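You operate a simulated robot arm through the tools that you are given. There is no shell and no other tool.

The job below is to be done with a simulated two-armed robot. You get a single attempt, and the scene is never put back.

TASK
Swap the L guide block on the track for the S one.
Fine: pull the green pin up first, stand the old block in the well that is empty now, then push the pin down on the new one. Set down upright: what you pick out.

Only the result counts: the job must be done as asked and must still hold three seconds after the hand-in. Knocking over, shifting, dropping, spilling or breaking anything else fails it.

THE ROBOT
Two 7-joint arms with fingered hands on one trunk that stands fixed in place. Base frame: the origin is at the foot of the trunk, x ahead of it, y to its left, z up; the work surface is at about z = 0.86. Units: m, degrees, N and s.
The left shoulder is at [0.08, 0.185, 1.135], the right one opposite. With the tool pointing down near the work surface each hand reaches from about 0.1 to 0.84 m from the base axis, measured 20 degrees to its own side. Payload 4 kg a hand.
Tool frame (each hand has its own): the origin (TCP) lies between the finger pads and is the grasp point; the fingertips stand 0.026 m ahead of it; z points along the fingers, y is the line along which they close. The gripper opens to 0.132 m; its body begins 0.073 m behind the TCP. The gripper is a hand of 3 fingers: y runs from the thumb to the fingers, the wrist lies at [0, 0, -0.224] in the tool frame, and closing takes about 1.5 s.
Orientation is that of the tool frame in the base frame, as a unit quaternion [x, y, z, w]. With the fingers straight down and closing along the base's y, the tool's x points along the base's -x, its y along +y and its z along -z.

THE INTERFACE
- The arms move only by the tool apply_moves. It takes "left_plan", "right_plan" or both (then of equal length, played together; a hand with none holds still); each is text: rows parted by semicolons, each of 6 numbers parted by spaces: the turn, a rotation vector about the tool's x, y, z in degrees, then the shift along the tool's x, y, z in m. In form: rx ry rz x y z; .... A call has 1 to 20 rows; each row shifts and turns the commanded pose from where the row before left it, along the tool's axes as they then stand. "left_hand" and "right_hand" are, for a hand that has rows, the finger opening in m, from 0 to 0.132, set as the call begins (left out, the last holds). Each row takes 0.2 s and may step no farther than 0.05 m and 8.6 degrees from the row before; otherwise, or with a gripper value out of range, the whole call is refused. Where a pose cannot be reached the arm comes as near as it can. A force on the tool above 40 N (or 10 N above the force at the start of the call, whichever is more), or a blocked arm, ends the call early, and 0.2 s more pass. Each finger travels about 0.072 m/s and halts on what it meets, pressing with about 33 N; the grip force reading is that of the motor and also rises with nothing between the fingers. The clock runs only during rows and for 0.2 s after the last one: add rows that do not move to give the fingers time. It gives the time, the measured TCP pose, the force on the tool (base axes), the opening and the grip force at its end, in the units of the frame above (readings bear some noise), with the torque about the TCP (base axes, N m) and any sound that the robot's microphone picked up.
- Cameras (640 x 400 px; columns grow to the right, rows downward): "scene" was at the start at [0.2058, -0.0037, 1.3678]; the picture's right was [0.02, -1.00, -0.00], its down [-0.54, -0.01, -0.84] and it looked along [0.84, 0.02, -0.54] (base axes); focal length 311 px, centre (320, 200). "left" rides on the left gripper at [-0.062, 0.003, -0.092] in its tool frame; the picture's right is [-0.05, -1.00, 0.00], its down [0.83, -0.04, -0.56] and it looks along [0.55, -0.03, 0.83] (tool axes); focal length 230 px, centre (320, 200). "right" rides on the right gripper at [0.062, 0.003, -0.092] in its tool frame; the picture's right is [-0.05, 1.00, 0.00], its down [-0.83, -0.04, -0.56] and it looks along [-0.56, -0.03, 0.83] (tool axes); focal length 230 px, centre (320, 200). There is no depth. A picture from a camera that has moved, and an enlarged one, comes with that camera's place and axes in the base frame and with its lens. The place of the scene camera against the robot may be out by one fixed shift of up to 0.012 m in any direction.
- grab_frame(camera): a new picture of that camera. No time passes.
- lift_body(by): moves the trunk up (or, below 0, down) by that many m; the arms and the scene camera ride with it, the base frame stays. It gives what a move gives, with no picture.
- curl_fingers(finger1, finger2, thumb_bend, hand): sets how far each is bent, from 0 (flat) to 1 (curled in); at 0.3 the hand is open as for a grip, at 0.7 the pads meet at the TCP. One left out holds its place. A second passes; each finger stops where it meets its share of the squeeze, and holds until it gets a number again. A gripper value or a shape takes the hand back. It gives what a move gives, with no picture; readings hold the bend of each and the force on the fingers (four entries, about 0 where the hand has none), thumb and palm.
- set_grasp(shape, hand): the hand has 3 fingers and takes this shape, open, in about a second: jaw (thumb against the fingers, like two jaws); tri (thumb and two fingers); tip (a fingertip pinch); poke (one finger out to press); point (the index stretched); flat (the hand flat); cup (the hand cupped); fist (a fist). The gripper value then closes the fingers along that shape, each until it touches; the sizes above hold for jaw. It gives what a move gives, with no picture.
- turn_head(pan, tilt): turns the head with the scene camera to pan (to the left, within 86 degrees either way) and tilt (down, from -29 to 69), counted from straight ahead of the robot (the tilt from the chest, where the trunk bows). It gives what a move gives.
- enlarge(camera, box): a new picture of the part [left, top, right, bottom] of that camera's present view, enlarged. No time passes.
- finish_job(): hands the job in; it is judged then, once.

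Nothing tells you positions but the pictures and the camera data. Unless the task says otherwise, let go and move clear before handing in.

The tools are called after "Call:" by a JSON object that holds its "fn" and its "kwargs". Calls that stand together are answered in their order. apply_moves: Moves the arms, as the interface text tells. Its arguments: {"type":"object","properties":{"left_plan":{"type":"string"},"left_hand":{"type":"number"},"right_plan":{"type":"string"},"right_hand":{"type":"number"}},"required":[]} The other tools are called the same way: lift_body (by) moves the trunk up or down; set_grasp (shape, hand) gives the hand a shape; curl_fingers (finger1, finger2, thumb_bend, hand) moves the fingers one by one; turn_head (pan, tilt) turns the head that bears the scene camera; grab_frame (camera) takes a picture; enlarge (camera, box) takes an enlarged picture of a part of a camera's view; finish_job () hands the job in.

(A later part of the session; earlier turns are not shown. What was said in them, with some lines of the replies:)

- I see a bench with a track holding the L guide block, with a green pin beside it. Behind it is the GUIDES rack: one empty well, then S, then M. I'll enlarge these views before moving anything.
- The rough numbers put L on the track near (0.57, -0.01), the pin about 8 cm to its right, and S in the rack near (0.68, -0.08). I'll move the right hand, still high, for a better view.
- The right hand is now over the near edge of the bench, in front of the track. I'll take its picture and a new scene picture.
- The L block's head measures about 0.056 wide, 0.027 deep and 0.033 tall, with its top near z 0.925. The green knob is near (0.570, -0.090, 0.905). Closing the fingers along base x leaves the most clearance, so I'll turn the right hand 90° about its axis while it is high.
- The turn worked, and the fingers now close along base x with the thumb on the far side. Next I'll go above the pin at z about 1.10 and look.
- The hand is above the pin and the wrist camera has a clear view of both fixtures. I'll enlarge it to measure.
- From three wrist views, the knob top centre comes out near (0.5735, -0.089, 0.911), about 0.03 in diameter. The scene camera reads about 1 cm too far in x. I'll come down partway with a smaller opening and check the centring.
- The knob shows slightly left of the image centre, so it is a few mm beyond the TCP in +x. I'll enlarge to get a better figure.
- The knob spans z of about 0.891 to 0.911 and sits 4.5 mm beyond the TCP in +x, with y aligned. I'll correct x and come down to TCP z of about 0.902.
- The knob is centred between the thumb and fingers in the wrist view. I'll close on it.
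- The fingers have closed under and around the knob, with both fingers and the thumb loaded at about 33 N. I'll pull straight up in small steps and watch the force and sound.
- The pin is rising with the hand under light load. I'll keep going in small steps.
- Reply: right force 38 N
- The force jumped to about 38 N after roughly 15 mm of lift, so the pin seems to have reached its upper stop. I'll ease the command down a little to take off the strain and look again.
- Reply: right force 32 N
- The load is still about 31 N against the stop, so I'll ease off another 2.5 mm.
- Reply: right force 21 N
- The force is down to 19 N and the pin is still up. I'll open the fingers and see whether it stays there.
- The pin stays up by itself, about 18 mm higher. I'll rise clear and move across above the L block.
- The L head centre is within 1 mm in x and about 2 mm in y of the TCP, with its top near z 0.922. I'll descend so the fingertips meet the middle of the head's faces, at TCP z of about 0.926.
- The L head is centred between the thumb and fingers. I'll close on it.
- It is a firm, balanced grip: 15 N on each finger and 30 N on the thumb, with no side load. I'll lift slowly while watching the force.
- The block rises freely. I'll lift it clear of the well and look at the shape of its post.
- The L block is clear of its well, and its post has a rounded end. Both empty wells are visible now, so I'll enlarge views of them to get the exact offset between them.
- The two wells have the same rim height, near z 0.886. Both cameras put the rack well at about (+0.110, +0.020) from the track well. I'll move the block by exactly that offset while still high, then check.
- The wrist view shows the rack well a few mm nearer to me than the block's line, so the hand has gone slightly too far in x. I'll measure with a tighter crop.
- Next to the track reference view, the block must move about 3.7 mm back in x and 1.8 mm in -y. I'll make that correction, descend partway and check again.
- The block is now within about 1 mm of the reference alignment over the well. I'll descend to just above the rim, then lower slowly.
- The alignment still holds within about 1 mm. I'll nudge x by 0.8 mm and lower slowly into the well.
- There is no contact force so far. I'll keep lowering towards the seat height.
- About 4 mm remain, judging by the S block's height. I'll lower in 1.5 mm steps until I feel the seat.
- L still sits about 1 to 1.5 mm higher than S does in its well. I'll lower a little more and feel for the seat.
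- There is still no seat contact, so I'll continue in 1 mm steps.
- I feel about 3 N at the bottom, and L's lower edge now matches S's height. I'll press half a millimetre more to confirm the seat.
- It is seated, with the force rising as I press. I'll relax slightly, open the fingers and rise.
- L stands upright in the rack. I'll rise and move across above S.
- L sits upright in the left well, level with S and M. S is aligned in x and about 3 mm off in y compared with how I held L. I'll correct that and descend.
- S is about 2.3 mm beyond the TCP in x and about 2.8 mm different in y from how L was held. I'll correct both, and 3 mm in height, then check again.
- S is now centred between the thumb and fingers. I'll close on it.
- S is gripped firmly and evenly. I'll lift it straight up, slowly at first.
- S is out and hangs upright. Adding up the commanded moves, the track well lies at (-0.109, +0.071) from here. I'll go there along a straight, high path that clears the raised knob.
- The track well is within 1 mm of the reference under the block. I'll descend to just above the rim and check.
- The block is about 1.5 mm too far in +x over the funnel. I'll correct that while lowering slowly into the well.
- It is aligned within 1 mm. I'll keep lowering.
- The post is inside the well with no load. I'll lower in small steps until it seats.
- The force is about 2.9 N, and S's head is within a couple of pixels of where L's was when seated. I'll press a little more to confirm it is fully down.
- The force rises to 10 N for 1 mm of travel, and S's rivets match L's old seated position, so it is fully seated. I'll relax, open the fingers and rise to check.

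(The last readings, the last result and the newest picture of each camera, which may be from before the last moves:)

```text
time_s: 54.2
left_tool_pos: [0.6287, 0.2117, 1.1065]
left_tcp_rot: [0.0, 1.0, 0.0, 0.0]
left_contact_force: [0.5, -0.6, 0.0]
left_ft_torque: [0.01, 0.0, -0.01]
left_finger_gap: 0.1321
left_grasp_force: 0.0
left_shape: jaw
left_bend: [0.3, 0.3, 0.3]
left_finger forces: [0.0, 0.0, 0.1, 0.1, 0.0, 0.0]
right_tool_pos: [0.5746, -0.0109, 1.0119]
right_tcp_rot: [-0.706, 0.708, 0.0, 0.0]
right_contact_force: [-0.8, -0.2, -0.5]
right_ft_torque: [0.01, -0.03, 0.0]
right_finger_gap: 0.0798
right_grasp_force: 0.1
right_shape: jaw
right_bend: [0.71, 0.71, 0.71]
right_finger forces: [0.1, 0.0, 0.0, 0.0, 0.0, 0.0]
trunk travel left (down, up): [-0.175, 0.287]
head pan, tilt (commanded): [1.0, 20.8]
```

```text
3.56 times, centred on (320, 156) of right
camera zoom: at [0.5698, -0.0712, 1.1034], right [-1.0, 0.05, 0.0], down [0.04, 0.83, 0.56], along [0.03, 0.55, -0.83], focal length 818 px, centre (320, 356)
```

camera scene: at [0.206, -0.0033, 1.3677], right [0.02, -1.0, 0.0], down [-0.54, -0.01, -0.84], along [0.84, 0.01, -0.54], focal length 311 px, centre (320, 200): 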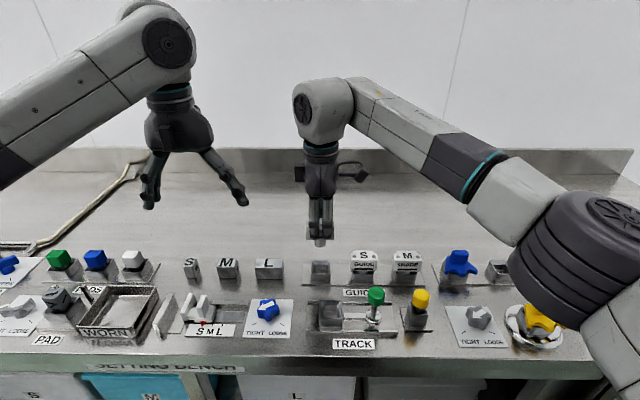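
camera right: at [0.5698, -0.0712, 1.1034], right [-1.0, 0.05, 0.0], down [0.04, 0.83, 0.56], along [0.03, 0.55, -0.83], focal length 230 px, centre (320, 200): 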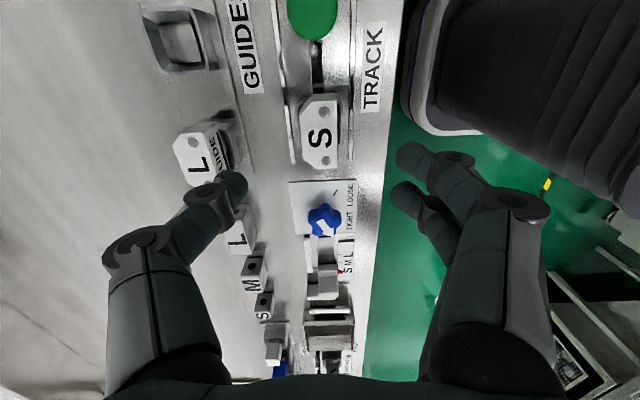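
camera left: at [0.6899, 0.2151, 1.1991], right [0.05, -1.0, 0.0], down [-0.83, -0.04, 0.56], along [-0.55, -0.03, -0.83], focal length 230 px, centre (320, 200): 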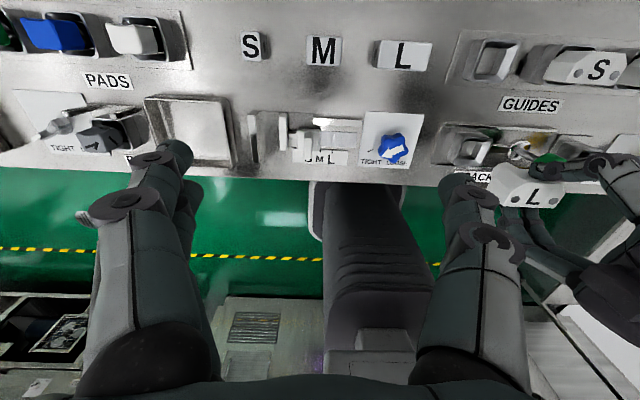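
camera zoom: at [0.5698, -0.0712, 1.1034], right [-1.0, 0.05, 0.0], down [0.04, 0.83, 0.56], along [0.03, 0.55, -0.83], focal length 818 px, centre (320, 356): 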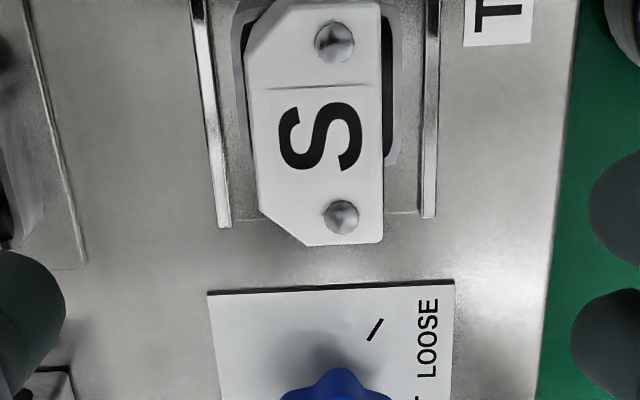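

S sits in the track well exactly where L was, and L stands in the left rack well. For the pin, I'll move above the knob and close the fingers into a tight cluster so I can push down on its top.

Call:
{"fn": "apply_moves", "kwargs": {"right_plan": "0 0 0 0.038 -0.0008 0; 0 0 0 0.038 -0.0007 0; 0 0 0 0 0 0; 0 0 0 0 0 0; 0 0 0 0 0 0; 0 0 0 0 0 0; 0 0 0 0 0 0; 0 0 0 0 0 0", "right_hand": 0.0}}

Call:
{"fn": "grab_frame", "kwargs": {"camera": "right"}}

Call:
{"fn": "enlarge", "kwargs": {"camera": "scene", "box": [280, 210, 470, 350]}}

Call:
{"fn": "enlarge", "kwargs": {"camera": "left", "box": [420, 20, 640, 200]}}

Call:
{"fn": "enlarge", "kwargs": {"camera": "right", "box": [240, 90, 400, 240]}}

```text
time_s: 56.0
left_tool_pos: [0.6273, 0.2118, 1.1058]
left_tcp_rot: [-0.001, 1.0, 0.0, 0.0]
left_contact_force: [0.3, -0.3, -0.3]
left_ft_torque: [0.03, 0.01, -0.02]
left_finger_gap: 0.1316
left_grasp_force: 0.0
left_shape: jaw
left_bend: [0.3, 0.3, 0.3]
left_finger forces: [0.0, 0.1, 0.0, 0.0, 0.0, 0.0]
right_tool_pos: [0.5777, -0.0871, 1.0107]
right_tcp_rot: [-0.707, 0.707, 0.001, 0.0]
right_contact_force: [0.4, -0.2, 1.2]
right_ft_torque: [-0.02, 0.0, 0.05]
right_finger_gap: 0.0
right_grasp_force: 32.9
right_shape: jaw
right_bend: [0.68, 0.68, 0.74]
right_finger forces: [0.0, 0.0, 0.1, 0.0, 0.0, 0.0]
trunk travel left (down, up): [-0.175, 0.287]
head pan, tilt (commanded): [1.0, 20.8]
```

```text
taken
camera right: at [0.573, -0.1484, 1.1017], right [-1.0, 0.05, 0.0], down [0.04, 0.83, 0.56], along [0.03, 0.55, -0.83], focal length 230 px, centre (320, 200)
```

right: 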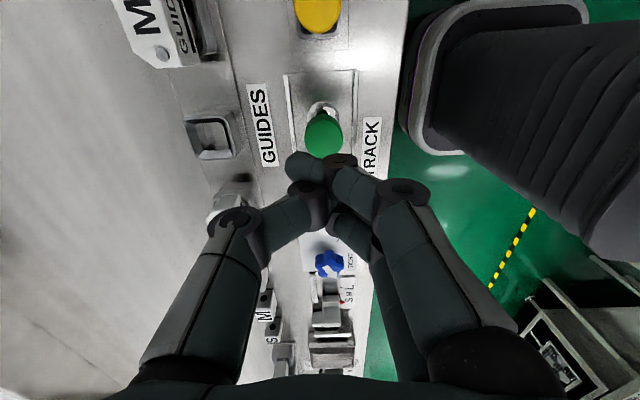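

```text
2.86 times, centred on (375, 280) of scene
camera zoom: at [0.2059, -0.0035, 1.3677], right [0.02, -1.0, 0.0], down [-0.54, -0.01, -0.84], along [0.84, 0.02, -0.54], focal length 888 px, centre (163, -29)
```

zoom: 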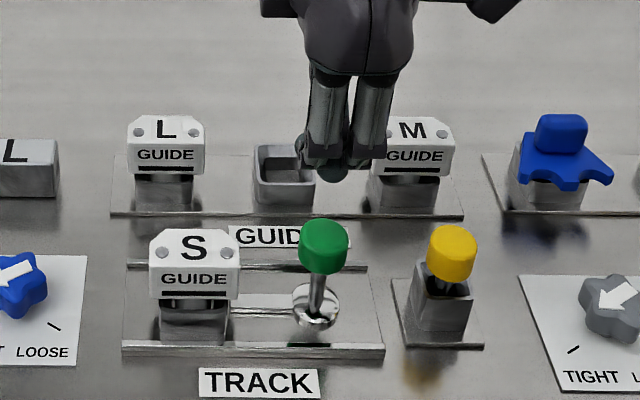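

```text
2.22 times, centred on (530, 110) of left
camera zoom: at [0.6899, 0.2151, 1.199], right [0.05, -1.0, 0.0], down [-0.83, -0.04, 0.56], along [-0.55, -0.03, -0.83], focal length 511 px, centre (-147, 400)
```

zoom: 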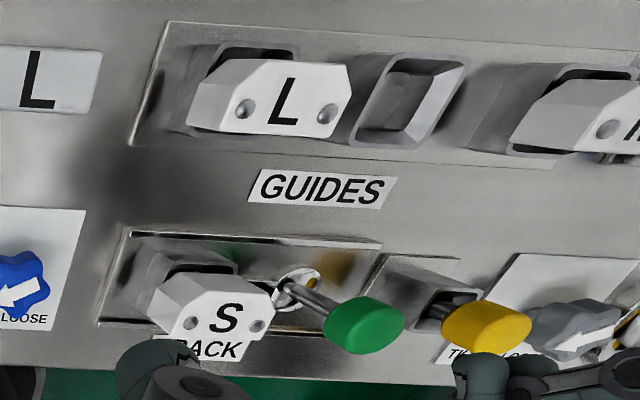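

```text
2.67 times, centred on (320, 165) of right
camera zoom: at [0.573, -0.1484, 1.1017], right [-1.0, 0.05, 0.0], down [0.04, 0.83, 0.56], along [0.03, 0.55, -0.83], focal length 614 px, centre (320, 293)
```

zoom: 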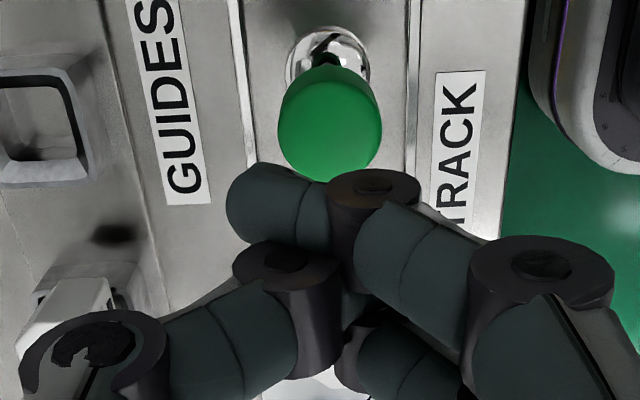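

The closed fingers cross each other, which makes a poor pushing surface. I'll raise the hand and try the "poke" shape, which leaves one straight finger for pressing.

Call:
{"fn": "apply_moves", "kwargs": {"right_plan": "0 0 0 0 0 -0.03; 0 0 0 0 0 -0.03; 0 0 0 0 0 0", "right_hand": 0.08}}

Call:
{"fn": "set_grasp", "kwargs": {"hand": "right", "shape": "poke"}}

Call:
{"fn": "grab_frame", "kwargs": {"camera": "right"}}

Call:
{"fn": "grab_frame", "kwargs": {"camera": "scene"}}

Call:
{"fn": "grab_frame", "kwargs": {"camera": "left"}}

```text
time_s: 56.8
left_tool_pos: [0.6285, 0.2104, 1.105]
left_tcp_rot: [0.0, 1.0, 0.0, 0.0]
left_contact_force: [-0.2, 0.5, 0.9]
left_ft_torque: [0.0, 0.03, 0.0]
left_finger_gap: 0.1318
left_grasp_force: 0.2
left_shape: jaw
left_bend: [0.3, 0.3, 0.3]
left_finger forces: [0.0, 0.0, 0.0, 0.0, 0.1, 0.0]
right_tool_pos: [0.5739, -0.0881, 1.0721]
right_tcp_rot: [0.707, -0.707, 0.0, 0.0]
right_contact_force: [-0.3, 0.5, -0.5]
right_ft_torque: [0.01, -0.02, 0.01]
right_finger_gap: 0.0794
right_grasp_force: 0.0
right_shape: jaw
right_bend: [0.71, 0.71, 0.71]
right_finger forces: [0.0, 0.1, 0.0, 0.0, 0.1, 0.0]
trunk travel left (down, up): [-0.175, 0.287]
head pan, tilt (commanded): [1.0, 20.8]
```

```text
time_s: 57.7
left_tool_pos: [0.6279, 0.2108, 1.1051]
left_tcp_rot: [0.001, 1.0, 0.0, 0.0]
left_contact_force: [0.5, 0.2, 0.2]
left_ft_torque: [0.0, 0.01, 0.01]
left_finger_gap: 0.1321
left_grasp_force: 0.0
left_shape: jaw
left_bend: [0.3, 0.3, 0.3]
left_finger forces: [0.1, 0.0, 0.0, 0.1, 0.1, 0.1]
right_tool_pos: [0.574, -0.0883, 1.0727]
right_tcp_rot: [-0.707, 0.707, 0.0, -0.001]
right_contact_force: [0.0, 0.2, -0.7]
right_ft_torque: [-0.01, -0.02, -0.02]
right_finger_gap: 0.0002
right_grasp_force: 0.1
right_shape: poke
right_bend: [1.0, 1.0, 0.45]
right_finger forces: [0.0, 0.0, 0.0, 0.1, 0.1, 0.1]
trunk travel left (down, up): [-0.175, 0.287]
head pan, tilt (commanded): [1.0, 20.8]
```

```text
taken
camera right: at [0.5683, -0.1492, 1.1632], right [-1.0, 0.05, 0.0], down [0.04, 0.83, 0.56], along [0.03, 0.55, -0.83], focal length 230 px, centre (320, 200)
```

right: 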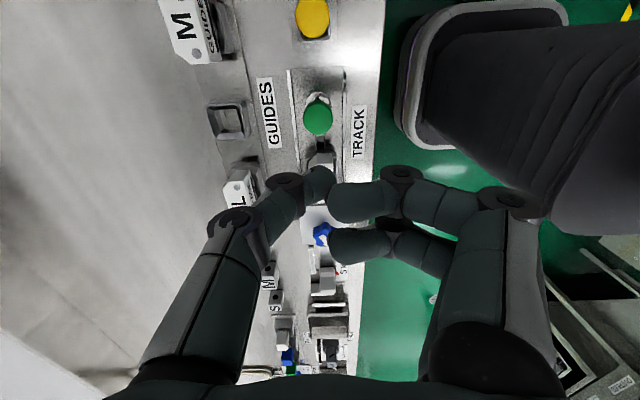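

```text
taken
camera scene: at [0.2059, -0.0036, 1.3677], right [0.02, -1.0, 0.0], down [-0.54, -0.01, -0.84], along [0.84, 0.02, -0.54], focal length 311 px, centre (320, 200)
```

scene: 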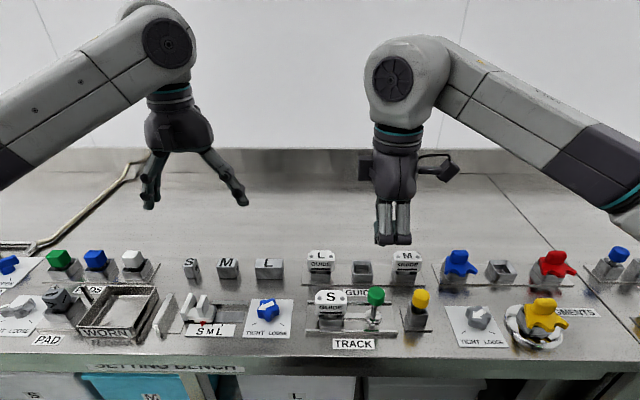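

```text
taken
camera left: at [0.6899, 0.215, 1.1991], right [0.05, -1.0, 0.0], down [-0.83, -0.04, 0.56], along [-0.55, -0.03, -0.83], focal length 230 px, centre (320, 200)
```

left: 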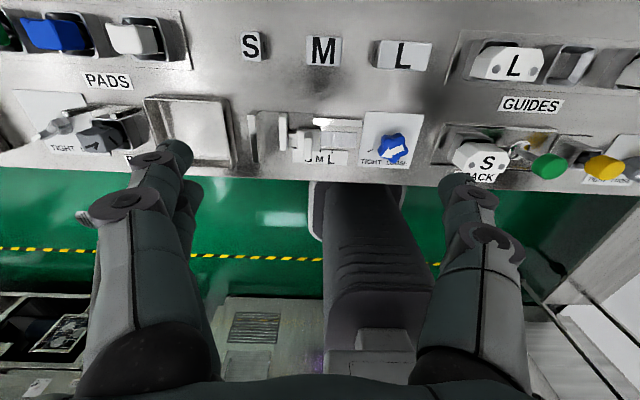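

In this shape only the inward-tilted thumb sticks out, which is awkward to aim. The knob's own cylinder is a better target: I'll grip it at mid-height with the fingertips in jaw shape and push it down. So it's back to jaw.

Call:
{"fn": "set_grasp", "kwargs": {"hand": "right", "shape": "jaw"}}

Call:
{"fn": "apply_moves", "kwargs": {"right_plan": "0 0 0 0 0 0; 0 0 0 0 0 0.03; 0 0 0 0 0 0.03; 0 0 0 0 0 0.022; 0 0 0 0 0 0; 0 0 0 0 0 0", "right_hand": 0.08}}

Call:
{"fn": "grab_frame", "kwargs": {"camera": "right"}}

Call:
{"fn": "enlarge", "kwargs": {"camera": "right", "box": [256, 110, 384, 190]}}

Call:
{"fn": "enlarge", "kwargs": {"camera": "scene", "box": [280, 210, 470, 350]}}

```text
time_s: 58.6
left_tool_pos: [0.6283, 0.2104, 1.1067]
left_tcp_rot: [0.0, 1.0, 0.0, -0.001]
left_contact_force: [0.1, -0.1, -1.2]
left_ft_torque: [-0.03, -0.01, 0.0]
left_finger_gap: 0.1319
left_grasp_force: 0.1
left_shape: jaw
left_bend: [0.3, 0.3, 0.3]
left_finger forces: [0.0, 0.0, 0.0, 0.1, 0.1, 0.0]
right_tool_pos: [0.572, -0.0881, 1.0715]
right_tcp_rot: [-0.707, 0.708, 0.001, -0.001]
right_contact_force: [-0.7, 0.7, -0.1]
right_ft_torque: [0.02, 0.04, 0.02]
right_finger_gap: 0.132
right_grasp_force: 0.0
right_shape: jaw
right_bend: [0.3, 0.3, 0.3]
right_finger forces: [0.1, 0.1, 0.0, 0.0, 0.0, 0.0]
trunk travel left (down, up): [-0.175, 0.287]
head pan, tilt (commanded): [1.0, 20.8]
```

```text
time_s: 60.0
left_tool_pos: [0.6273, 0.2107, 1.1067]
left_tcp_rot: [-0.001, 1.0, 0.0, 0.0]
left_contact_force: [-0.2, 0.0, 0.1]
left_ft_torque: [-0.01, 0.01, 0.02]
left_finger_gap: 0.1318
left_grasp_force: 0.2
left_shape: jaw
left_bend: [0.3, 0.3, 0.3]
left_finger forces: [0.0, 0.0, 0.0, 0.0, 0.0, 0.1]
right_tool_pos: [0.575, -0.0885, 0.99]
right_tcp_rot: [-0.707, 0.707, 0.0, -0.001]
right_contact_force: [-0.5, 0.1, -0.4]
right_ft_torque: [-0.03, -0.02, -0.01]
right_finger_gap: 0.0805
right_grasp_force: 0.0
right_shape: jaw
right_bend: [0.71, 0.71, 0.71]
right_finger forces: [0.0, 0.0, 0.1, 0.1, 0.0, 0.0]
trunk travel left (down, up): [-0.175, 0.287]
head pan, tilt (commanded): [1.0, 20.8]
```

```text
taken
camera right: at [0.5696, -0.1494, 1.0814], right [-1.0, 0.05, 0.0], down [0.04, 0.83, 0.56], along [0.03, 0.55, -0.83], focal length 230 px, centre (320, 200)
```

right: 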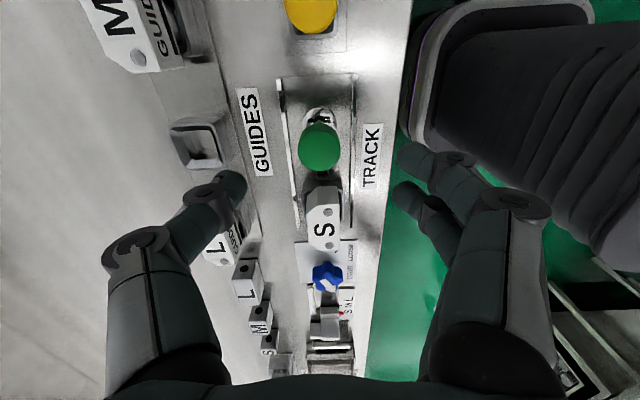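

```text
5.00 times, centred on (320, 150) of right
camera zoom: at [0.5696, -0.1494, 1.0814], right [-1.0, 0.05, 0.0], down [0.04, 0.83, 0.56], along [0.03, 0.55, -0.83], focal length 1150 px, centre (320, 450)
```

zoom: 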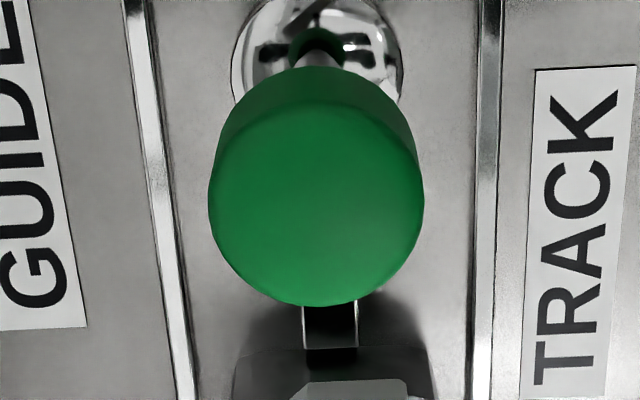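

```text
2.86 times, centred on (375, 280) of scene
camera zoom: at [0.2059, -0.0036, 1.3678], right [0.02, -1.0, 0.0], down [-0.54, -0.01, -0.84], along [0.84, 0.02, -0.54], focal length 888 px, centre (163, -29)
```

zoom: 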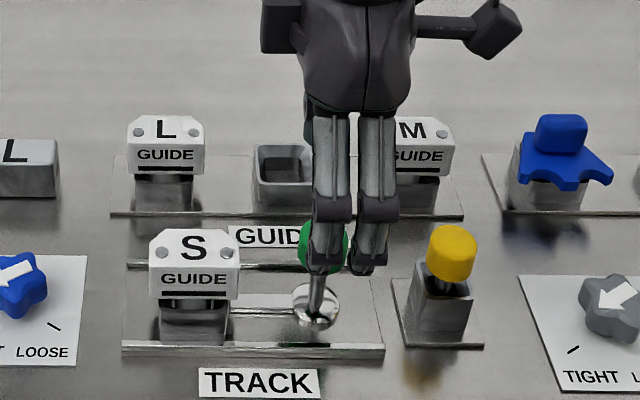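

The raised knob's top is near z 0.931 and its axis is within about 1 mm of the TCP. I'll lower so the fingertips meet the knob at mid-height, with the TCP near 0.940.

Call:
{"fn": "apply_moves", "kwargs": {"right_plan": "0 0 0 0.001 -0.0005 0.02; 0 0 0 0 0 0.02; 0 0 0 0 0 0.01; 0 0 0 0 0 0; 0 0 0 0 0 0"}}

Call:
{"fn": "grab_frame", "kwargs": {"camera": "right"}}

Call:
{"fn": "enlarge", "kwargs": {"camera": "left", "box": [420, 60, 640, 200]}}

```text
time_s: 61.2
left_tool_pos: [0.6274, 0.2106, 1.1058]
left_tcp_rot: [0.001, 1.0, 0.0, 0.0]
left_contact_force: [-0.1, 0.0, 0.4]
left_ft_torque: [-0.02, 0.03, 0.03]
left_finger_gap: 0.1317
left_grasp_force: 0.0
left_shape: jaw
left_bend: [0.3, 0.3, 0.3]
left_finger forces: [0.0, 0.0, 0.0, 0.1, 0.0, 0.1]
right_tool_pos: [0.5755, -0.0908, 0.9397]
right_tcp_rot: [0.707, -0.707, -0.001, 0.0]
right_contact_force: [-0.6, -0.6, 0.4]
right_ft_torque: [0.02, -0.03, -0.05]
right_finger_gap: 0.0808
right_grasp_force: 0.0
right_shape: jaw
right_bend: [0.71, 0.71, 0.71]
right_finger forces: [0.0, 0.1, 0.1, 0.1, 0.0, 0.1]
trunk travel left (down, up): [-0.175, 0.287]
head pan, tilt (commanded): [1.0, 20.8]
```

```text
taken
camera right: at [0.5711, -0.151, 1.0312], right [-1.0, 0.05, 0.0], down [0.04, 0.83, 0.56], along [0.03, 0.55, -0.83], focal length 230 px, centre (320, 200)
```

right: 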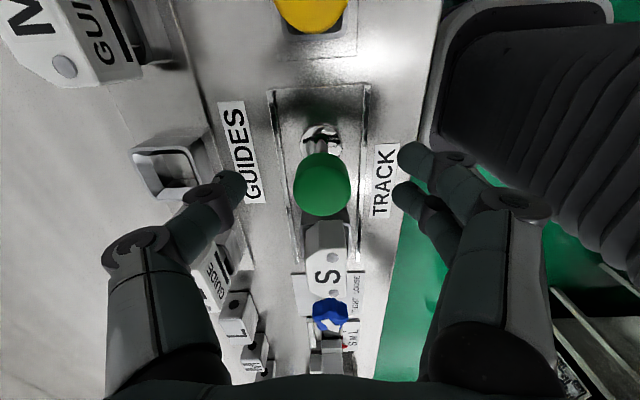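

```text
2.86 times, centred on (530, 130) of left
camera zoom: at [0.6899, 0.215, 1.1991], right [0.05, -1.0, 0.0], down [-0.83, -0.04, 0.56], along [-0.55, -0.03, -0.83], focal length 657 px, centre (-280, 400)
```

zoom: 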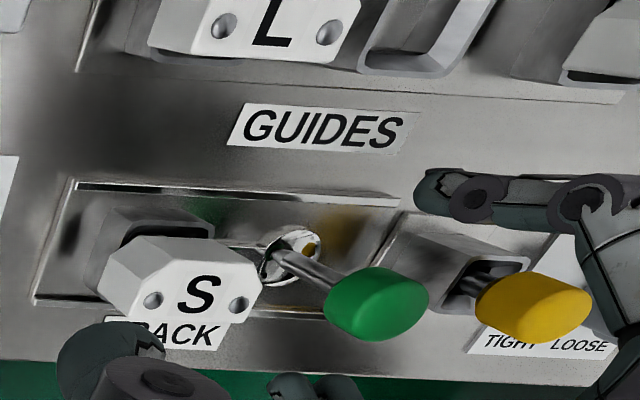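

The knob is centred between the fingertips. I'll close on it at this height.

Call:
{"fn": "apply_moves", "kwargs": {"right_plan": "0 0 0 0 0 0; 0 0 0 0 0 0; 0 0 0 0 0 0; 0 0 0 0 0 0; 0 0 0 0 0 0; 0 0 0 0 0 0", "right_hand": 0.0}}

Call:
{"fn": "grab_frame", "kwargs": {"camera": "right"}}

Call:
{"fn": "enlarge", "kwargs": {"camera": "left", "box": [420, 60, 640, 200]}}

Call:
{"fn": "enlarge", "kwargs": {"camera": "scene", "box": [290, 230, 430, 330]}}

```text
time_s: 62.6
left_tool_pos: [0.6281, 0.2109, 1.1059]
left_tcp_rot: [0.0, 1.0, 0.0, 0.0]
left_contact_force: [0.1, 0.4, -0.5]
left_ft_torque: [0.0, 0.04, 0.03]
left_finger_gap: 0.1319
left_grasp_force: 0.0
left_shape: jaw
left_bend: [0.3, 0.3, 0.3]
left_finger forces: [0.0, 0.0, 0.1, 0.0, 0.0, 0.0]
right_tool_pos: [0.5766, -0.0903, 0.9402]
right_tcp_rot: [0.707, -0.707, -0.001, 0.001]
right_contact_force: [0.6, 0.0, -1.6]
right_ft_torque: [-0.02, 0.02, 0.02]
right_finger_gap: 0.0204
right_grasp_force: 33.3
right_shape: jaw
right_bend: [0.73, 0.73, 0.7]
right_finger forces: [15.3, 15.3, 0.0, 0.1, 29.9, 0.0]
trunk travel left (down, up): [-0.175, 0.287]
head pan, tilt (commanded): [1.0, 20.8]
```

```text
taken
camera right: at [0.5713, -0.1511, 1.0311], right [-1.0, 0.05, 0.0], down [0.04, 0.83, 0.56], along [0.03, 0.55, -0.83], focal length 230 px, centre (320, 200)
```

right: 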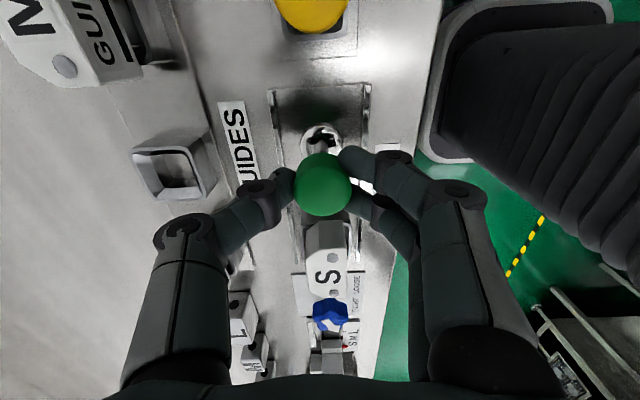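

```text
2.86 times, centred on (530, 130) of left
camera zoom: at [0.6901, 0.2149, 1.1989], right [0.05, -1.0, 0.0], down [-0.83, -0.04, 0.56], along [-0.55, -0.03, -0.83], focal length 657 px, centre (-280, 400)
```

zoom: 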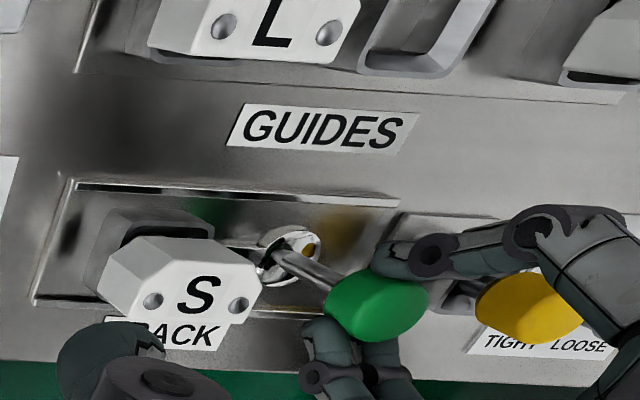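

```text
4.00 times, centred on (360, 280) of scene
camera zoom: at [0.2061, -0.0037, 1.3677], right [0.02, -1.0, 0.0], down [-0.54, -0.01, -0.84], along [0.84, 0.02, -0.54], focal length 1244 px, centre (160, -120)
```

zoom: 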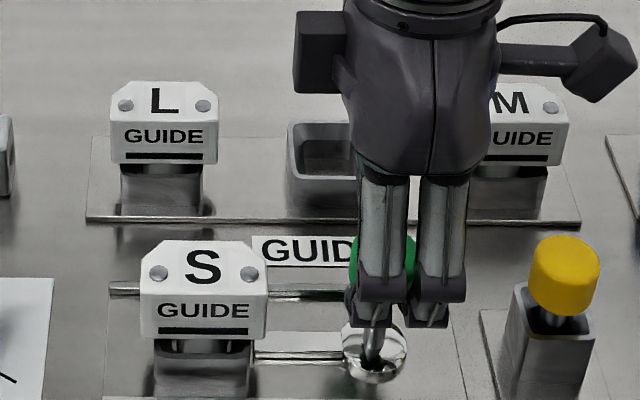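

The knob itself is gripped, with balanced forces. I'll push straight down in small steps.

Call:
{"fn": "apply_moves", "kwargs": {"right_plan": "0 0 0 0 0 0.003; 0 0 0 0 0 0.003; 0 0 0 0 0 0.003; 0 0 0 0 0 0.003; 0 0 0 0 0 0"}}

Call:
{"fn": "enlarge", "kwargs": {"camera": "left", "box": [420, 60, 640, 200]}}

Call:
{"fn": "enlarge", "kwargs": {"camera": "scene", "box": [290, 230, 430, 330]}}

```text
time_s: 63.8
left_tool_pos: [0.628, 0.211, 1.106]
left_tcp_rot: [0.0, 1.0, 0.0, 0.0]
left_contact_force: [0.7, 0.6, 0.2]
left_ft_torque: [0.05, 0.05, -0.04]
left_finger_gap: 0.132
left_grasp_force: 0.0
left_shape: jaw
left_bend: [0.3, 0.3, 0.3]
left_finger forces: [0.0, 0.0, 0.0, 0.0, 0.1, 0.0]
right_tool_pos: [0.5767, -0.0898, 0.931]
right_tcp_rot: [0.707, -0.707, 0.0, -0.001]
right_contact_force: [-1.2, -1.9, 2.8]
right_ft_torque: [-0.03, -0.01, 0.0]
right_finger_gap: 0.0202
right_grasp_force: 33.4
right_shape: jaw
right_bend: [0.73, 0.73, 0.7]
right_finger forces: [16.9, 15.9, 0.0, 0.0, 30.0, 0.0]
trunk travel left (down, up): [-0.175, 0.287]
head pan, tilt (commanded): [1.0, 20.8]
```

```text
2.86 times, centred on (530, 130) of left
camera zoom: at [0.6896, 0.2148, 1.1993], right [0.05, -1.0, 0.0], down [-0.83, -0.04, 0.56], along [-0.55, -0.03, -0.83], focal length 657 px, centre (-280, 400)
```

zoom: 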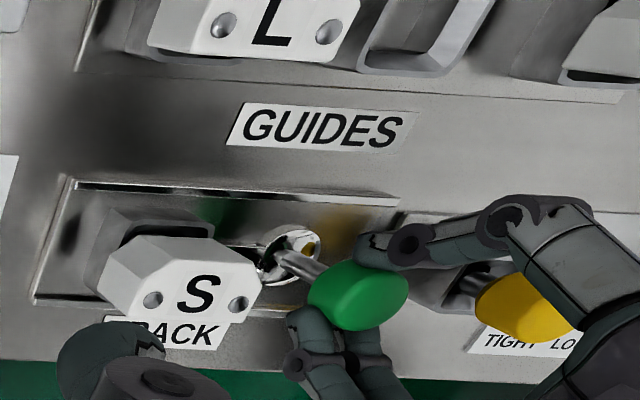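

```text
4.00 times, centred on (360, 280) of scene
camera zoom: at [0.2056, -0.0039, 1.3678], right [0.02, -1.0, 0.0], down [-0.54, -0.01, -0.84], along [0.84, 0.02, -0.54], focal length 1244 px, centre (160, -120)
```

zoom: 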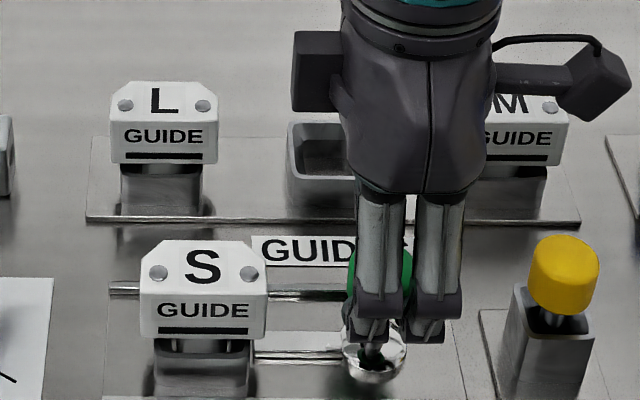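

The knob is going down with the hand under about 3 N. I'll keep pushing.

Call:
{"fn": "apply_moves", "kwargs": {"right_plan": "0 0 0 0 0 0.003; 0 0 0 0 0 0.002; 0 0 0 0 0 0.002; 0 0 0 0 0 0; 0 0 0 0 0 0"}}

Call:
{"fn": "enlarge", "kwargs": {"camera": "left", "box": [420, 60, 640, 200]}}

Call:
{"fn": "enlarge", "kwargs": {"camera": "scene", "box": [290, 230, 430, 330]}}

```text
time_s: 65.0
left_tool_pos: [0.6272, 0.2096, 1.1058]
left_tcp_rot: [-0.001, 1.0, 0.0, 0.0]
left_contact_force: [0.4, 1.2, -0.6]
left_ft_torque: [-0.01, -0.04, 0.01]
left_finger_gap: 0.1317
left_grasp_force: 0.0
left_shape: jaw
left_bend: [0.3, 0.3, 0.3]
left_finger forces: [0.0, 0.0, 0.0, 0.1, 0.0, 0.0]
right_tool_pos: [0.5766, -0.0914, 0.9234]
right_tcp_rot: [-0.707, 0.708, 0.001, 0.0]
right_contact_force: [-1.0, -3.8, 1.5]
right_ft_torque: [-0.05, 0.03, 0.04]
right_finger_gap: 0.02
right_grasp_force: 33.2
right_shape: jaw
right_bend: [0.73, 0.73, 0.7]
right_finger forces: [17.4, 15.5, 0.0, 0.0, 29.8, 0.1]
trunk travel left (down, up): [-0.175, 0.287]
head pan, tilt (commanded): [1.0, 20.8]
```

```text
2.86 times, centred on (530, 130) of left
camera zoom: at [0.6897, 0.2145, 1.1992], right [0.05, -1.0, 0.0], down [-0.83, -0.04, 0.56], along [-0.55, -0.03, -0.83], focal length 657 px, centre (-280, 400)
```

zoom: 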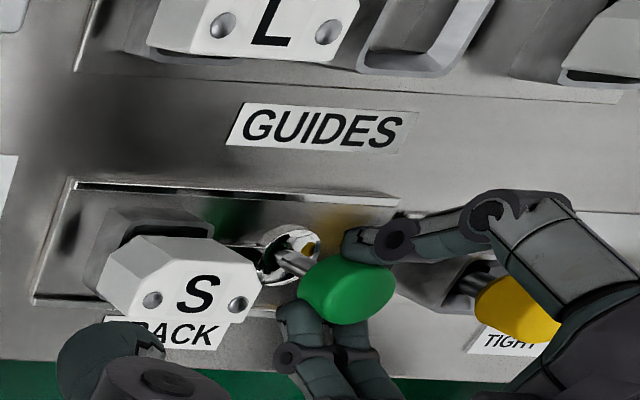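

```text
4.00 times, centred on (360, 280) of scene
camera zoom: at [0.2056, -0.0041, 1.3678], right [0.02, -1.0, 0.0], down [-0.54, -0.01, -0.84], along [0.84, 0.02, -0.54], focal length 1244 px, centre (160, -120)
```

zoom: 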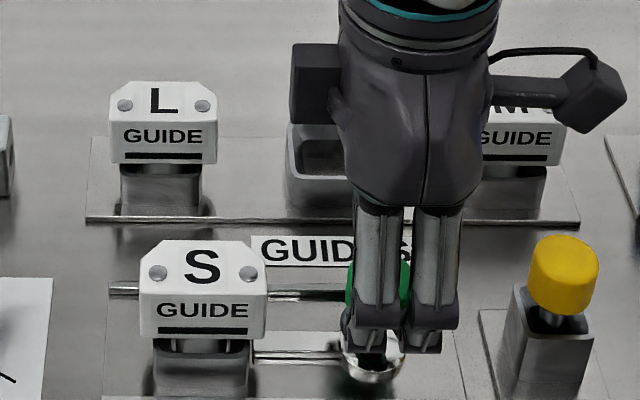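

By the left camera, the knob has about 3 mm left to reach its original down position. I'll continue gently to the stop.

Call:
{"fn": "apply_moves", "kwargs": {"right_plan": "0 0 0 0 0 0.0015; 0 0 0 0 0 0.0015; 0 0 0 0 0 0; 0 0 0 0 0 0"}}

Call:
{"fn": "enlarge", "kwargs": {"camera": "left", "box": [420, 20, 640, 200]}}

```text
time_s: 66.0
left_tool_pos: [0.6276, 0.2113, 1.1057]
left_tcp_rot: [0.0, 1.0, 0.0, 0.001]
left_contact_force: [0.7, 0.6, -0.2]
left_ft_torque: [-0.01, -0.01, -0.02]
left_finger_gap: 0.1321
left_grasp_force: 0.1
left_shape: jaw
left_bend: [0.3, 0.3, 0.3]
left_finger forces: [0.0, 0.0, 0.0, 0.0, 0.0, 0.1]
right_tool_pos: [0.5764, -0.0897, 0.9194]
right_tcp_rot: [0.707, -0.707, -0.001, 0.0]
right_contact_force: [-3.6, -3.7, 1.8]
right_ft_torque: [-0.11, 0.15, 0.0]
right_finger_gap: 0.0204
right_grasp_force: 33.3
right_shape: jaw
right_bend: [0.73, 0.73, 0.7]
right_finger forces: [18.8, 16.3, 0.0, 0.0, 29.4, 0.0]
trunk travel left (down, up): [-0.175, 0.287]
head pan, tilt (commanded): [1.0, 20.8]
```

```text
2.22 times, centred on (530, 110) of left
camera zoom: at [0.6893, 0.2146, 1.1995], right [0.05, -1.0, 0.0], down [-0.83, -0.04, 0.55], along [-0.55, -0.03, -0.83], focal length 511 px, centre (-147, 400)
```

zoom: 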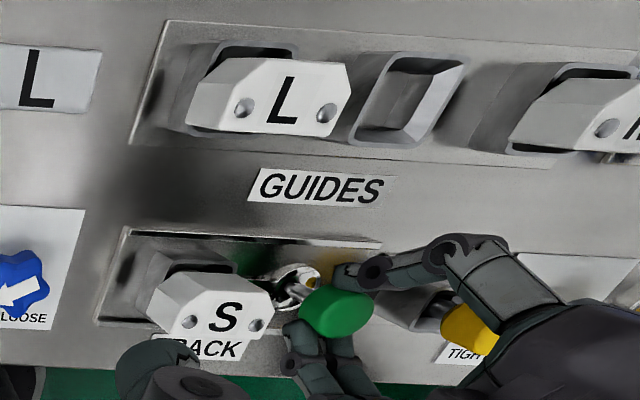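

The knob now looks to be at its original height, but there is no firm stop yet. I'll push on in 1 mm steps until the force rises.

Call:
{"fn": "apply_moves", "kwargs": {"right_plan": "0 0 0 0 0 0.001; 0 0 0 0 0 0.001; 0 0 0 0 0 0; 0 0 0 0 0 0"}}

Call:
{"fn": "enlarge", "kwargs": {"camera": "left", "box": [420, 20, 640, 200]}}

```text
time_s: 67.0
left_tool_pos: [0.6267, 0.2107, 1.1065]
left_tcp_rot: [0.0, 1.0, 0.0, 0.0]
left_contact_force: [0.5, -0.8, -0.3]
left_ft_torque: [-0.03, 0.0, -0.01]
left_finger_gap: 0.1318
left_grasp_force: 0.1
left_shape: jaw
left_bend: [0.3, 0.3, 0.3]
left_finger forces: [0.0, 0.1, 0.0, 0.0, 0.0, 0.0]
right_tool_pos: [0.5763, -0.0908, 0.9191]
right_tcp_rot: [-0.706, 0.708, 0.0, 0.002]
right_contact_force: [0.1, -3.2, 10.1]
right_ft_torque: [-0.03, 0.02, 0.03]
right_finger_gap: 0.0206
right_grasp_force: 33.1
right_shape: jaw
right_bend: [0.73, 0.73, 0.7]
right_finger forces: [18.5, 16.5, 0.0, 0.0, 33.0, 0.0]
trunk travel left (down, up): [-0.175, 0.287]
head pan, tilt (commanded): [1.0, 20.8]
```

```text
2.22 times, centred on (530, 110) of left
camera zoom: at [0.6889, 0.2148, 1.1999], right [0.05, -1.0, 0.0], down [-0.83, -0.04, 0.55], along [-0.55, -0.03, -0.83], focal length 511 px, centre (-147, 400)
```

zoom: 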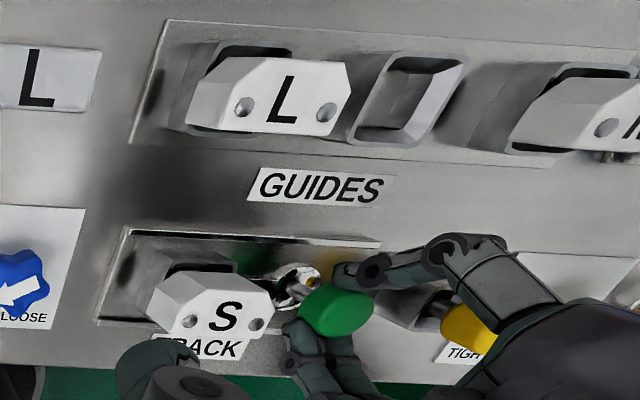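

The force is up to 10 N at the bottom. I'll press slightly harder to be sure the pin is fully home.

Call:
{"fn": "apply_moves", "kwargs": {"right_plan": "0 0 0 0 0 0.001; 0 0 0 0 0 0.0008; 0 0 0 0 0 0; 0 0 0 0 0 0"}}

Call:
{"fn": "enlarge", "kwargs": {"camera": "left", "box": [420, 20, 640, 200]}}

```text
time_s: 68.0
left_tool_pos: [0.6256, 0.2113, 1.1065]
left_tcp_rot: [0.001, 1.0, 0.0, 0.001]
left_contact_force: [0.5, 1.1, -0.4]
left_ft_torque: [-0.02, -0.01, -0.05]
left_finger_gap: 0.1319
left_grasp_force: 0.0
left_shape: jaw
left_bend: [0.3, 0.3, 0.3]
left_finger forces: [0.0, 0.0, 0.1, 0.1, 0.1, 0.1]
right_tool_pos: [0.5759, -0.0901, 0.9179]
right_tcp_rot: [-0.707, 0.708, -0.001, 0.002]
right_contact_force: [6.1, -4.2, 27.3]
right_ft_torque: [-0.03, -0.2, 0.02]
right_finger_gap: 0.0217
right_grasp_force: 33.3
right_shape: jaw
right_bend: [0.73, 0.73, 0.71]
right_finger forces: [19.5, 17.0, 0.1, 0.1, 40.4, 0.1]
trunk travel left (down, up): [-0.175, 0.287]
head pan, tilt (commanded): [1.0, 20.8]
```

```text
2.22 times, centred on (530, 110) of left
camera zoom: at [0.6881, 0.2149, 1.2006], right [0.05, -1.0, 0.0], down [-0.83, -0.04, 0.55], along [-0.55, -0.03, -0.83], focal length 511 px, centre (-147, 400)
```

zoom: 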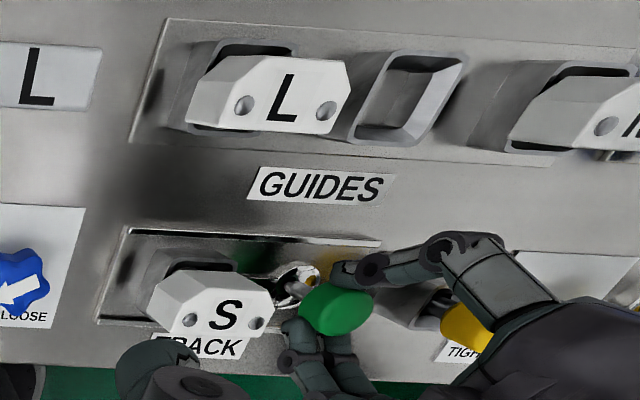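

A hard stop at 27 N means the pin is fully down. I'll ease off that load, staying below the pull-up point, then open the fingers.

Call:
{"fn": "apply_moves", "kwargs": {"right_plan": "0 0 0 0 0 -0.001; 0 0 0 0 0 -0.001; 0 0 0 0 0 0; 0 0 0 0 0 0"}}

Call:
{"fn": "apply_moves", "kwargs": {"right_plan": "0 0 0 0 0 0; 0 0 0 0 0 0; 0 0 0 0 0 0; 0 0 0 0 0 0; 0 0 0 0 0 0", "right_hand": 0.08}}

Call:
{"fn": "grab_frame", "kwargs": {"camera": "right"}}

Call:
{"fn": "enlarge", "kwargs": {"camera": "left", "box": [420, 20, 640, 200]}}

```text
time_s: 69.0
left_tool_pos: [0.627, 0.2104, 1.106]
left_tcp_rot: [0.0, 1.0, 0.001, 0.0]
left_contact_force: [0.4, 0.3, 0.8]
left_ft_torque: [-0.01, 0.0, 0.0]
left_finger_gap: 0.1318
left_grasp_force: 0.1
left_shape: jaw
left_bend: [0.3, 0.3, 0.3]
left_finger forces: [0.1, 0.0, 0.1, 0.0, 0.1, 0.1]
right_tool_pos: [0.5749, -0.0902, 0.9194]
right_tcp_rot: [0.707, -0.707, 0.0, -0.001]
right_contact_force: [5.0, -0.5, 19.5]
right_ft_torque: [-0.03, -0.19, -0.01]
right_finger_gap: 0.0218
right_grasp_force: 32.6
right_shape: jaw
right_bend: [0.73, 0.73, 0.71]
right_finger forces: [18.0, 17.8, 0.0, 0.0, 38.5, 0.0]
trunk travel left (down, up): [-0.175, 0.287]
head pan, tilt (commanded): [1.0, 20.8]
```

```text
time_s: 70.2
left_tool_pos: [0.6269, 0.2117, 1.1058]
left_tcp_rot: [0.0, 1.0, 0.0, 0.0]
left_contact_force: [-0.1, 0.0, 0.2]
left_ft_torque: [0.01, 0.0, 0.02]
left_finger_gap: 0.1321
left_grasp_force: 0.0
left_shape: jaw
left_bend: [0.3, 0.3, 0.3]
left_finger forces: [0.0, 0.1, 0.0, 0.0, 0.0, 0.0]
right_tool_pos: [0.5761, -0.0898, 0.9178]
right_tcp_rot: [0.707, -0.707, 0.0, 0.0]
right_contact_force: [-0.2, 0.0, -0.3]
right_ft_torque: [-0.02, -0.04, -0.01]
right_finger_gap: 0.0796
right_grasp_force: 0.0
right_shape: jaw
right_bend: [0.71, 0.71, 0.71]
right_finger forces: [0.1, 0.1, 0.0, 0.0, 0.1, 0.0]
trunk travel left (down, up): [-0.175, 0.287]
head pan, tilt (commanded): [1.0, 20.8]
```

```text
taken
camera right: at [0.5712, -0.1513, 1.0091], right [-1.0, 0.05, 0.0], down [0.04, 0.83, 0.56], along [0.03, 0.55, -0.83], focal length 230 px, centre (320, 200)
```

right: 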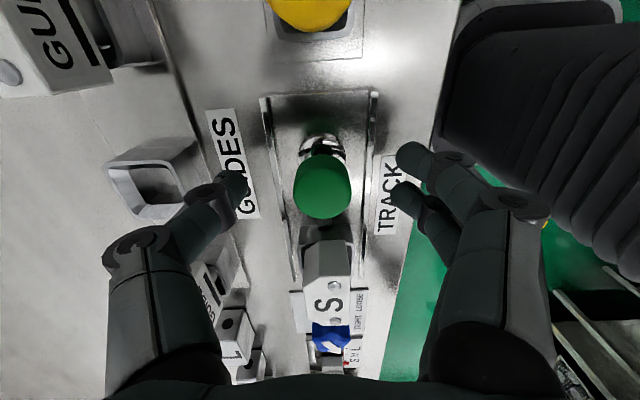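

```text
2.22 times, centred on (530, 110) of left
camera zoom: at [0.6897, 0.215, 1.1992], right [0.05, -1.0, 0.0], down [-0.83, -0.04, 0.56], along [-0.55, -0.03, -0.83], focal length 511 px, centre (-147, 400)
```

zoom: 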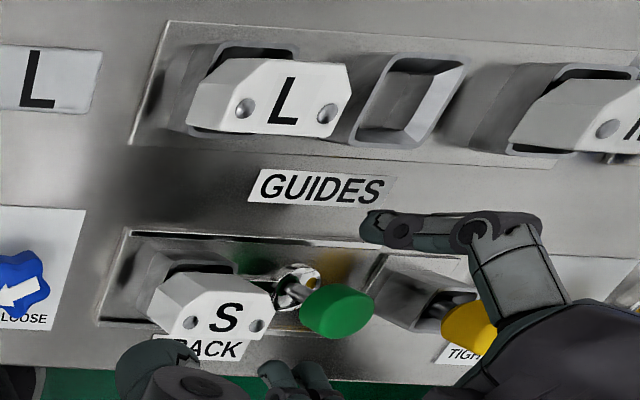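

The pin knob sits at exactly its original down position in the left view. I'll rise straight up, back the hand away, and check everything.

Call:
{"fn": "apply_moves", "kwargs": {"right_plan": "0 0 0 0 0 -0.02; 0 0 0 0 0 -0.03; 0 0 0 0 0 -0.04; 0 0 0 0 0 -0.045; 0 0 0 0 0 -0.045; 0 0 0 0.04 0 -0.01; 0 0 0 0.045 0 0; 0 0 0 0.045 0 0; 0 0 0 0.045 0 0; 0 0 0 0 0 0; 0 0 0 0 0 0"}}

Call:
{"fn": "grab_frame", "kwargs": {"camera": "scene"}}

Call:
{"fn": "enlarge", "kwargs": {"camera": "scene", "box": [280, 230, 460, 360]}}

Call:
{"fn": "enlarge", "kwargs": {"camera": "left", "box": [420, 20, 640, 200]}}

Call:
{"fn": "grab_frame", "kwargs": {"camera": "right"}}

```text
time_s: 72.6
left_tool_pos: [0.6286, 0.2108, 1.105]
left_tcp_rot: [-0.001, 1.0, 0.0, 0.0]
left_contact_force: [0.6, -0.7, -1.0]
left_ft_torque: [0.0, 0.01, 0.01]
left_finger_gap: 0.132
left_grasp_force: 0.1
left_shape: jaw
left_bend: [0.3, 0.3, 0.3]
left_finger forces: [0.0, 0.0, 0.0, 0.0, 0.0, 0.0]
right_tool_pos: [0.5784, -0.2631, 1.1056]
right_tcp_rot: [-0.706, 0.708, 0.0, 0.0]
right_contact_force: [-0.4, 0.3, -0.3]
right_ft_torque: [0.0, 0.0, -0.02]
right_finger_gap: 0.0795
right_grasp_force: 0.1
right_shape: jaw
right_bend: [0.71, 0.71, 0.71]
right_finger forces: [0.0, 0.0, 0.0, 0.1, 0.0, 0.1]
trunk travel left (down, up): [-0.175, 0.287]
head pan, tilt (commanded): [1.0, 20.8]
```

```text
taken
camera scene: at [0.2057, -0.0042, 1.3678], right [0.02, -1.0, 0.0], down [-0.54, -0.01, -0.84], along [0.84, 0.02, -0.54], focal length 311 px, centre (320, 200)
```

scene: 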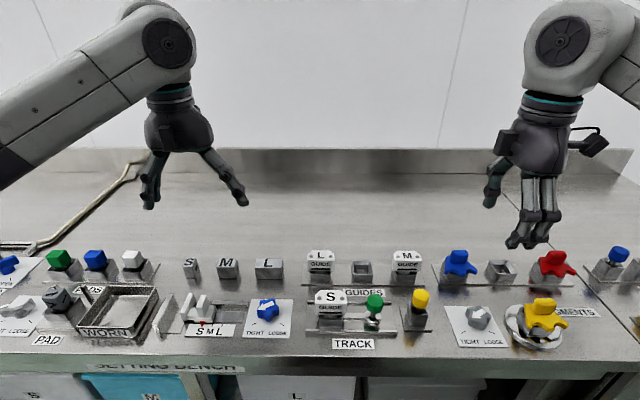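

```text
3.08 times, centred on (370, 295) of scene
camera zoom: at [0.2057, -0.0042, 1.3678], right [0.02, -1.0, 0.0], down [-0.54, -0.01, -0.84], along [0.84, 0.02, -0.54], focal length 957 px, centre (166, -92)
```

zoom: 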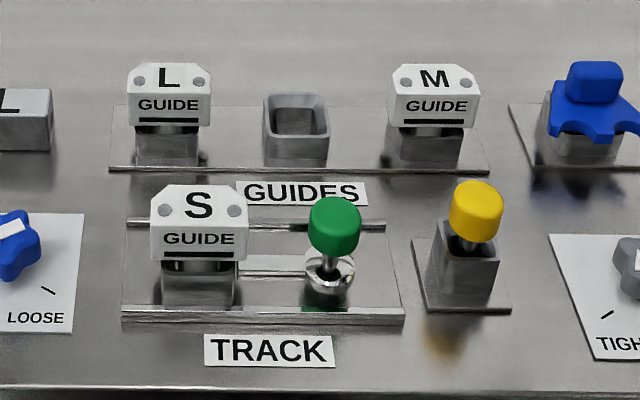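

```text
2.22 times, centred on (530, 110) of left
camera zoom: at [0.6898, 0.2145, 1.1992], right [0.05, -1.0, 0.0], down [-0.83, -0.04, 0.56], along [-0.55, -0.03, -0.83], focal length 511 px, centre (-147, 400)
```

zoom: 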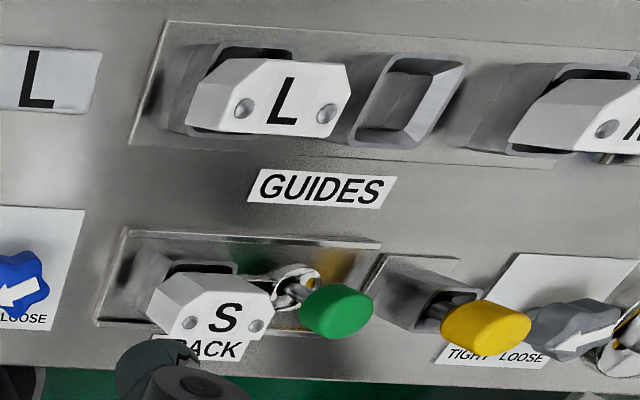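

```text
taken
camera right: at [0.5726, -0.3249, 1.1975], right [-1.0, 0.05, 0.0], down [0.04, 0.83, 0.56], along [0.03, 0.55, -0.83], focal length 230 px, centre (320, 200)
```

right: 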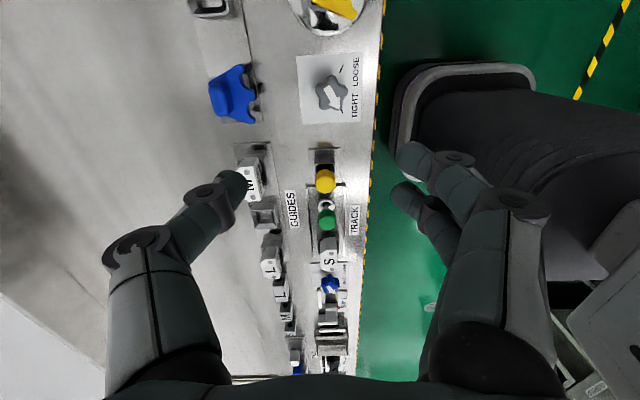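

S sits in the track well where L was, and the green pin is back at its original down height. L stands upright in the rack well that was empty at the start, nothing else has shifted, and both hands are clear. I'll hand the job in.

Call:
{"fn": "finish_job", "kwargs": {}}

```text
The job is handed in.
```

The L guide block on the track has been swapped for the S one, and I have handed the job in. No result has come back yet.

- **Pin up:** I pulled the green pin up to its stop, about 2 cm, and it stayed up on its own.
- **Old block:** L stands upright in the rack well that was empty at the start, level with M.
- **New block:** S is seated in the track well, in the same place and at the same height as L was.
- **Pin down:** I pushed the pin down onto S until it hit a hard stop at about 27 N. The knob is back at its original height.

In the last pictures nothing else on the bench had moved, and both hands were clear. S's old rack well is now the empty one.
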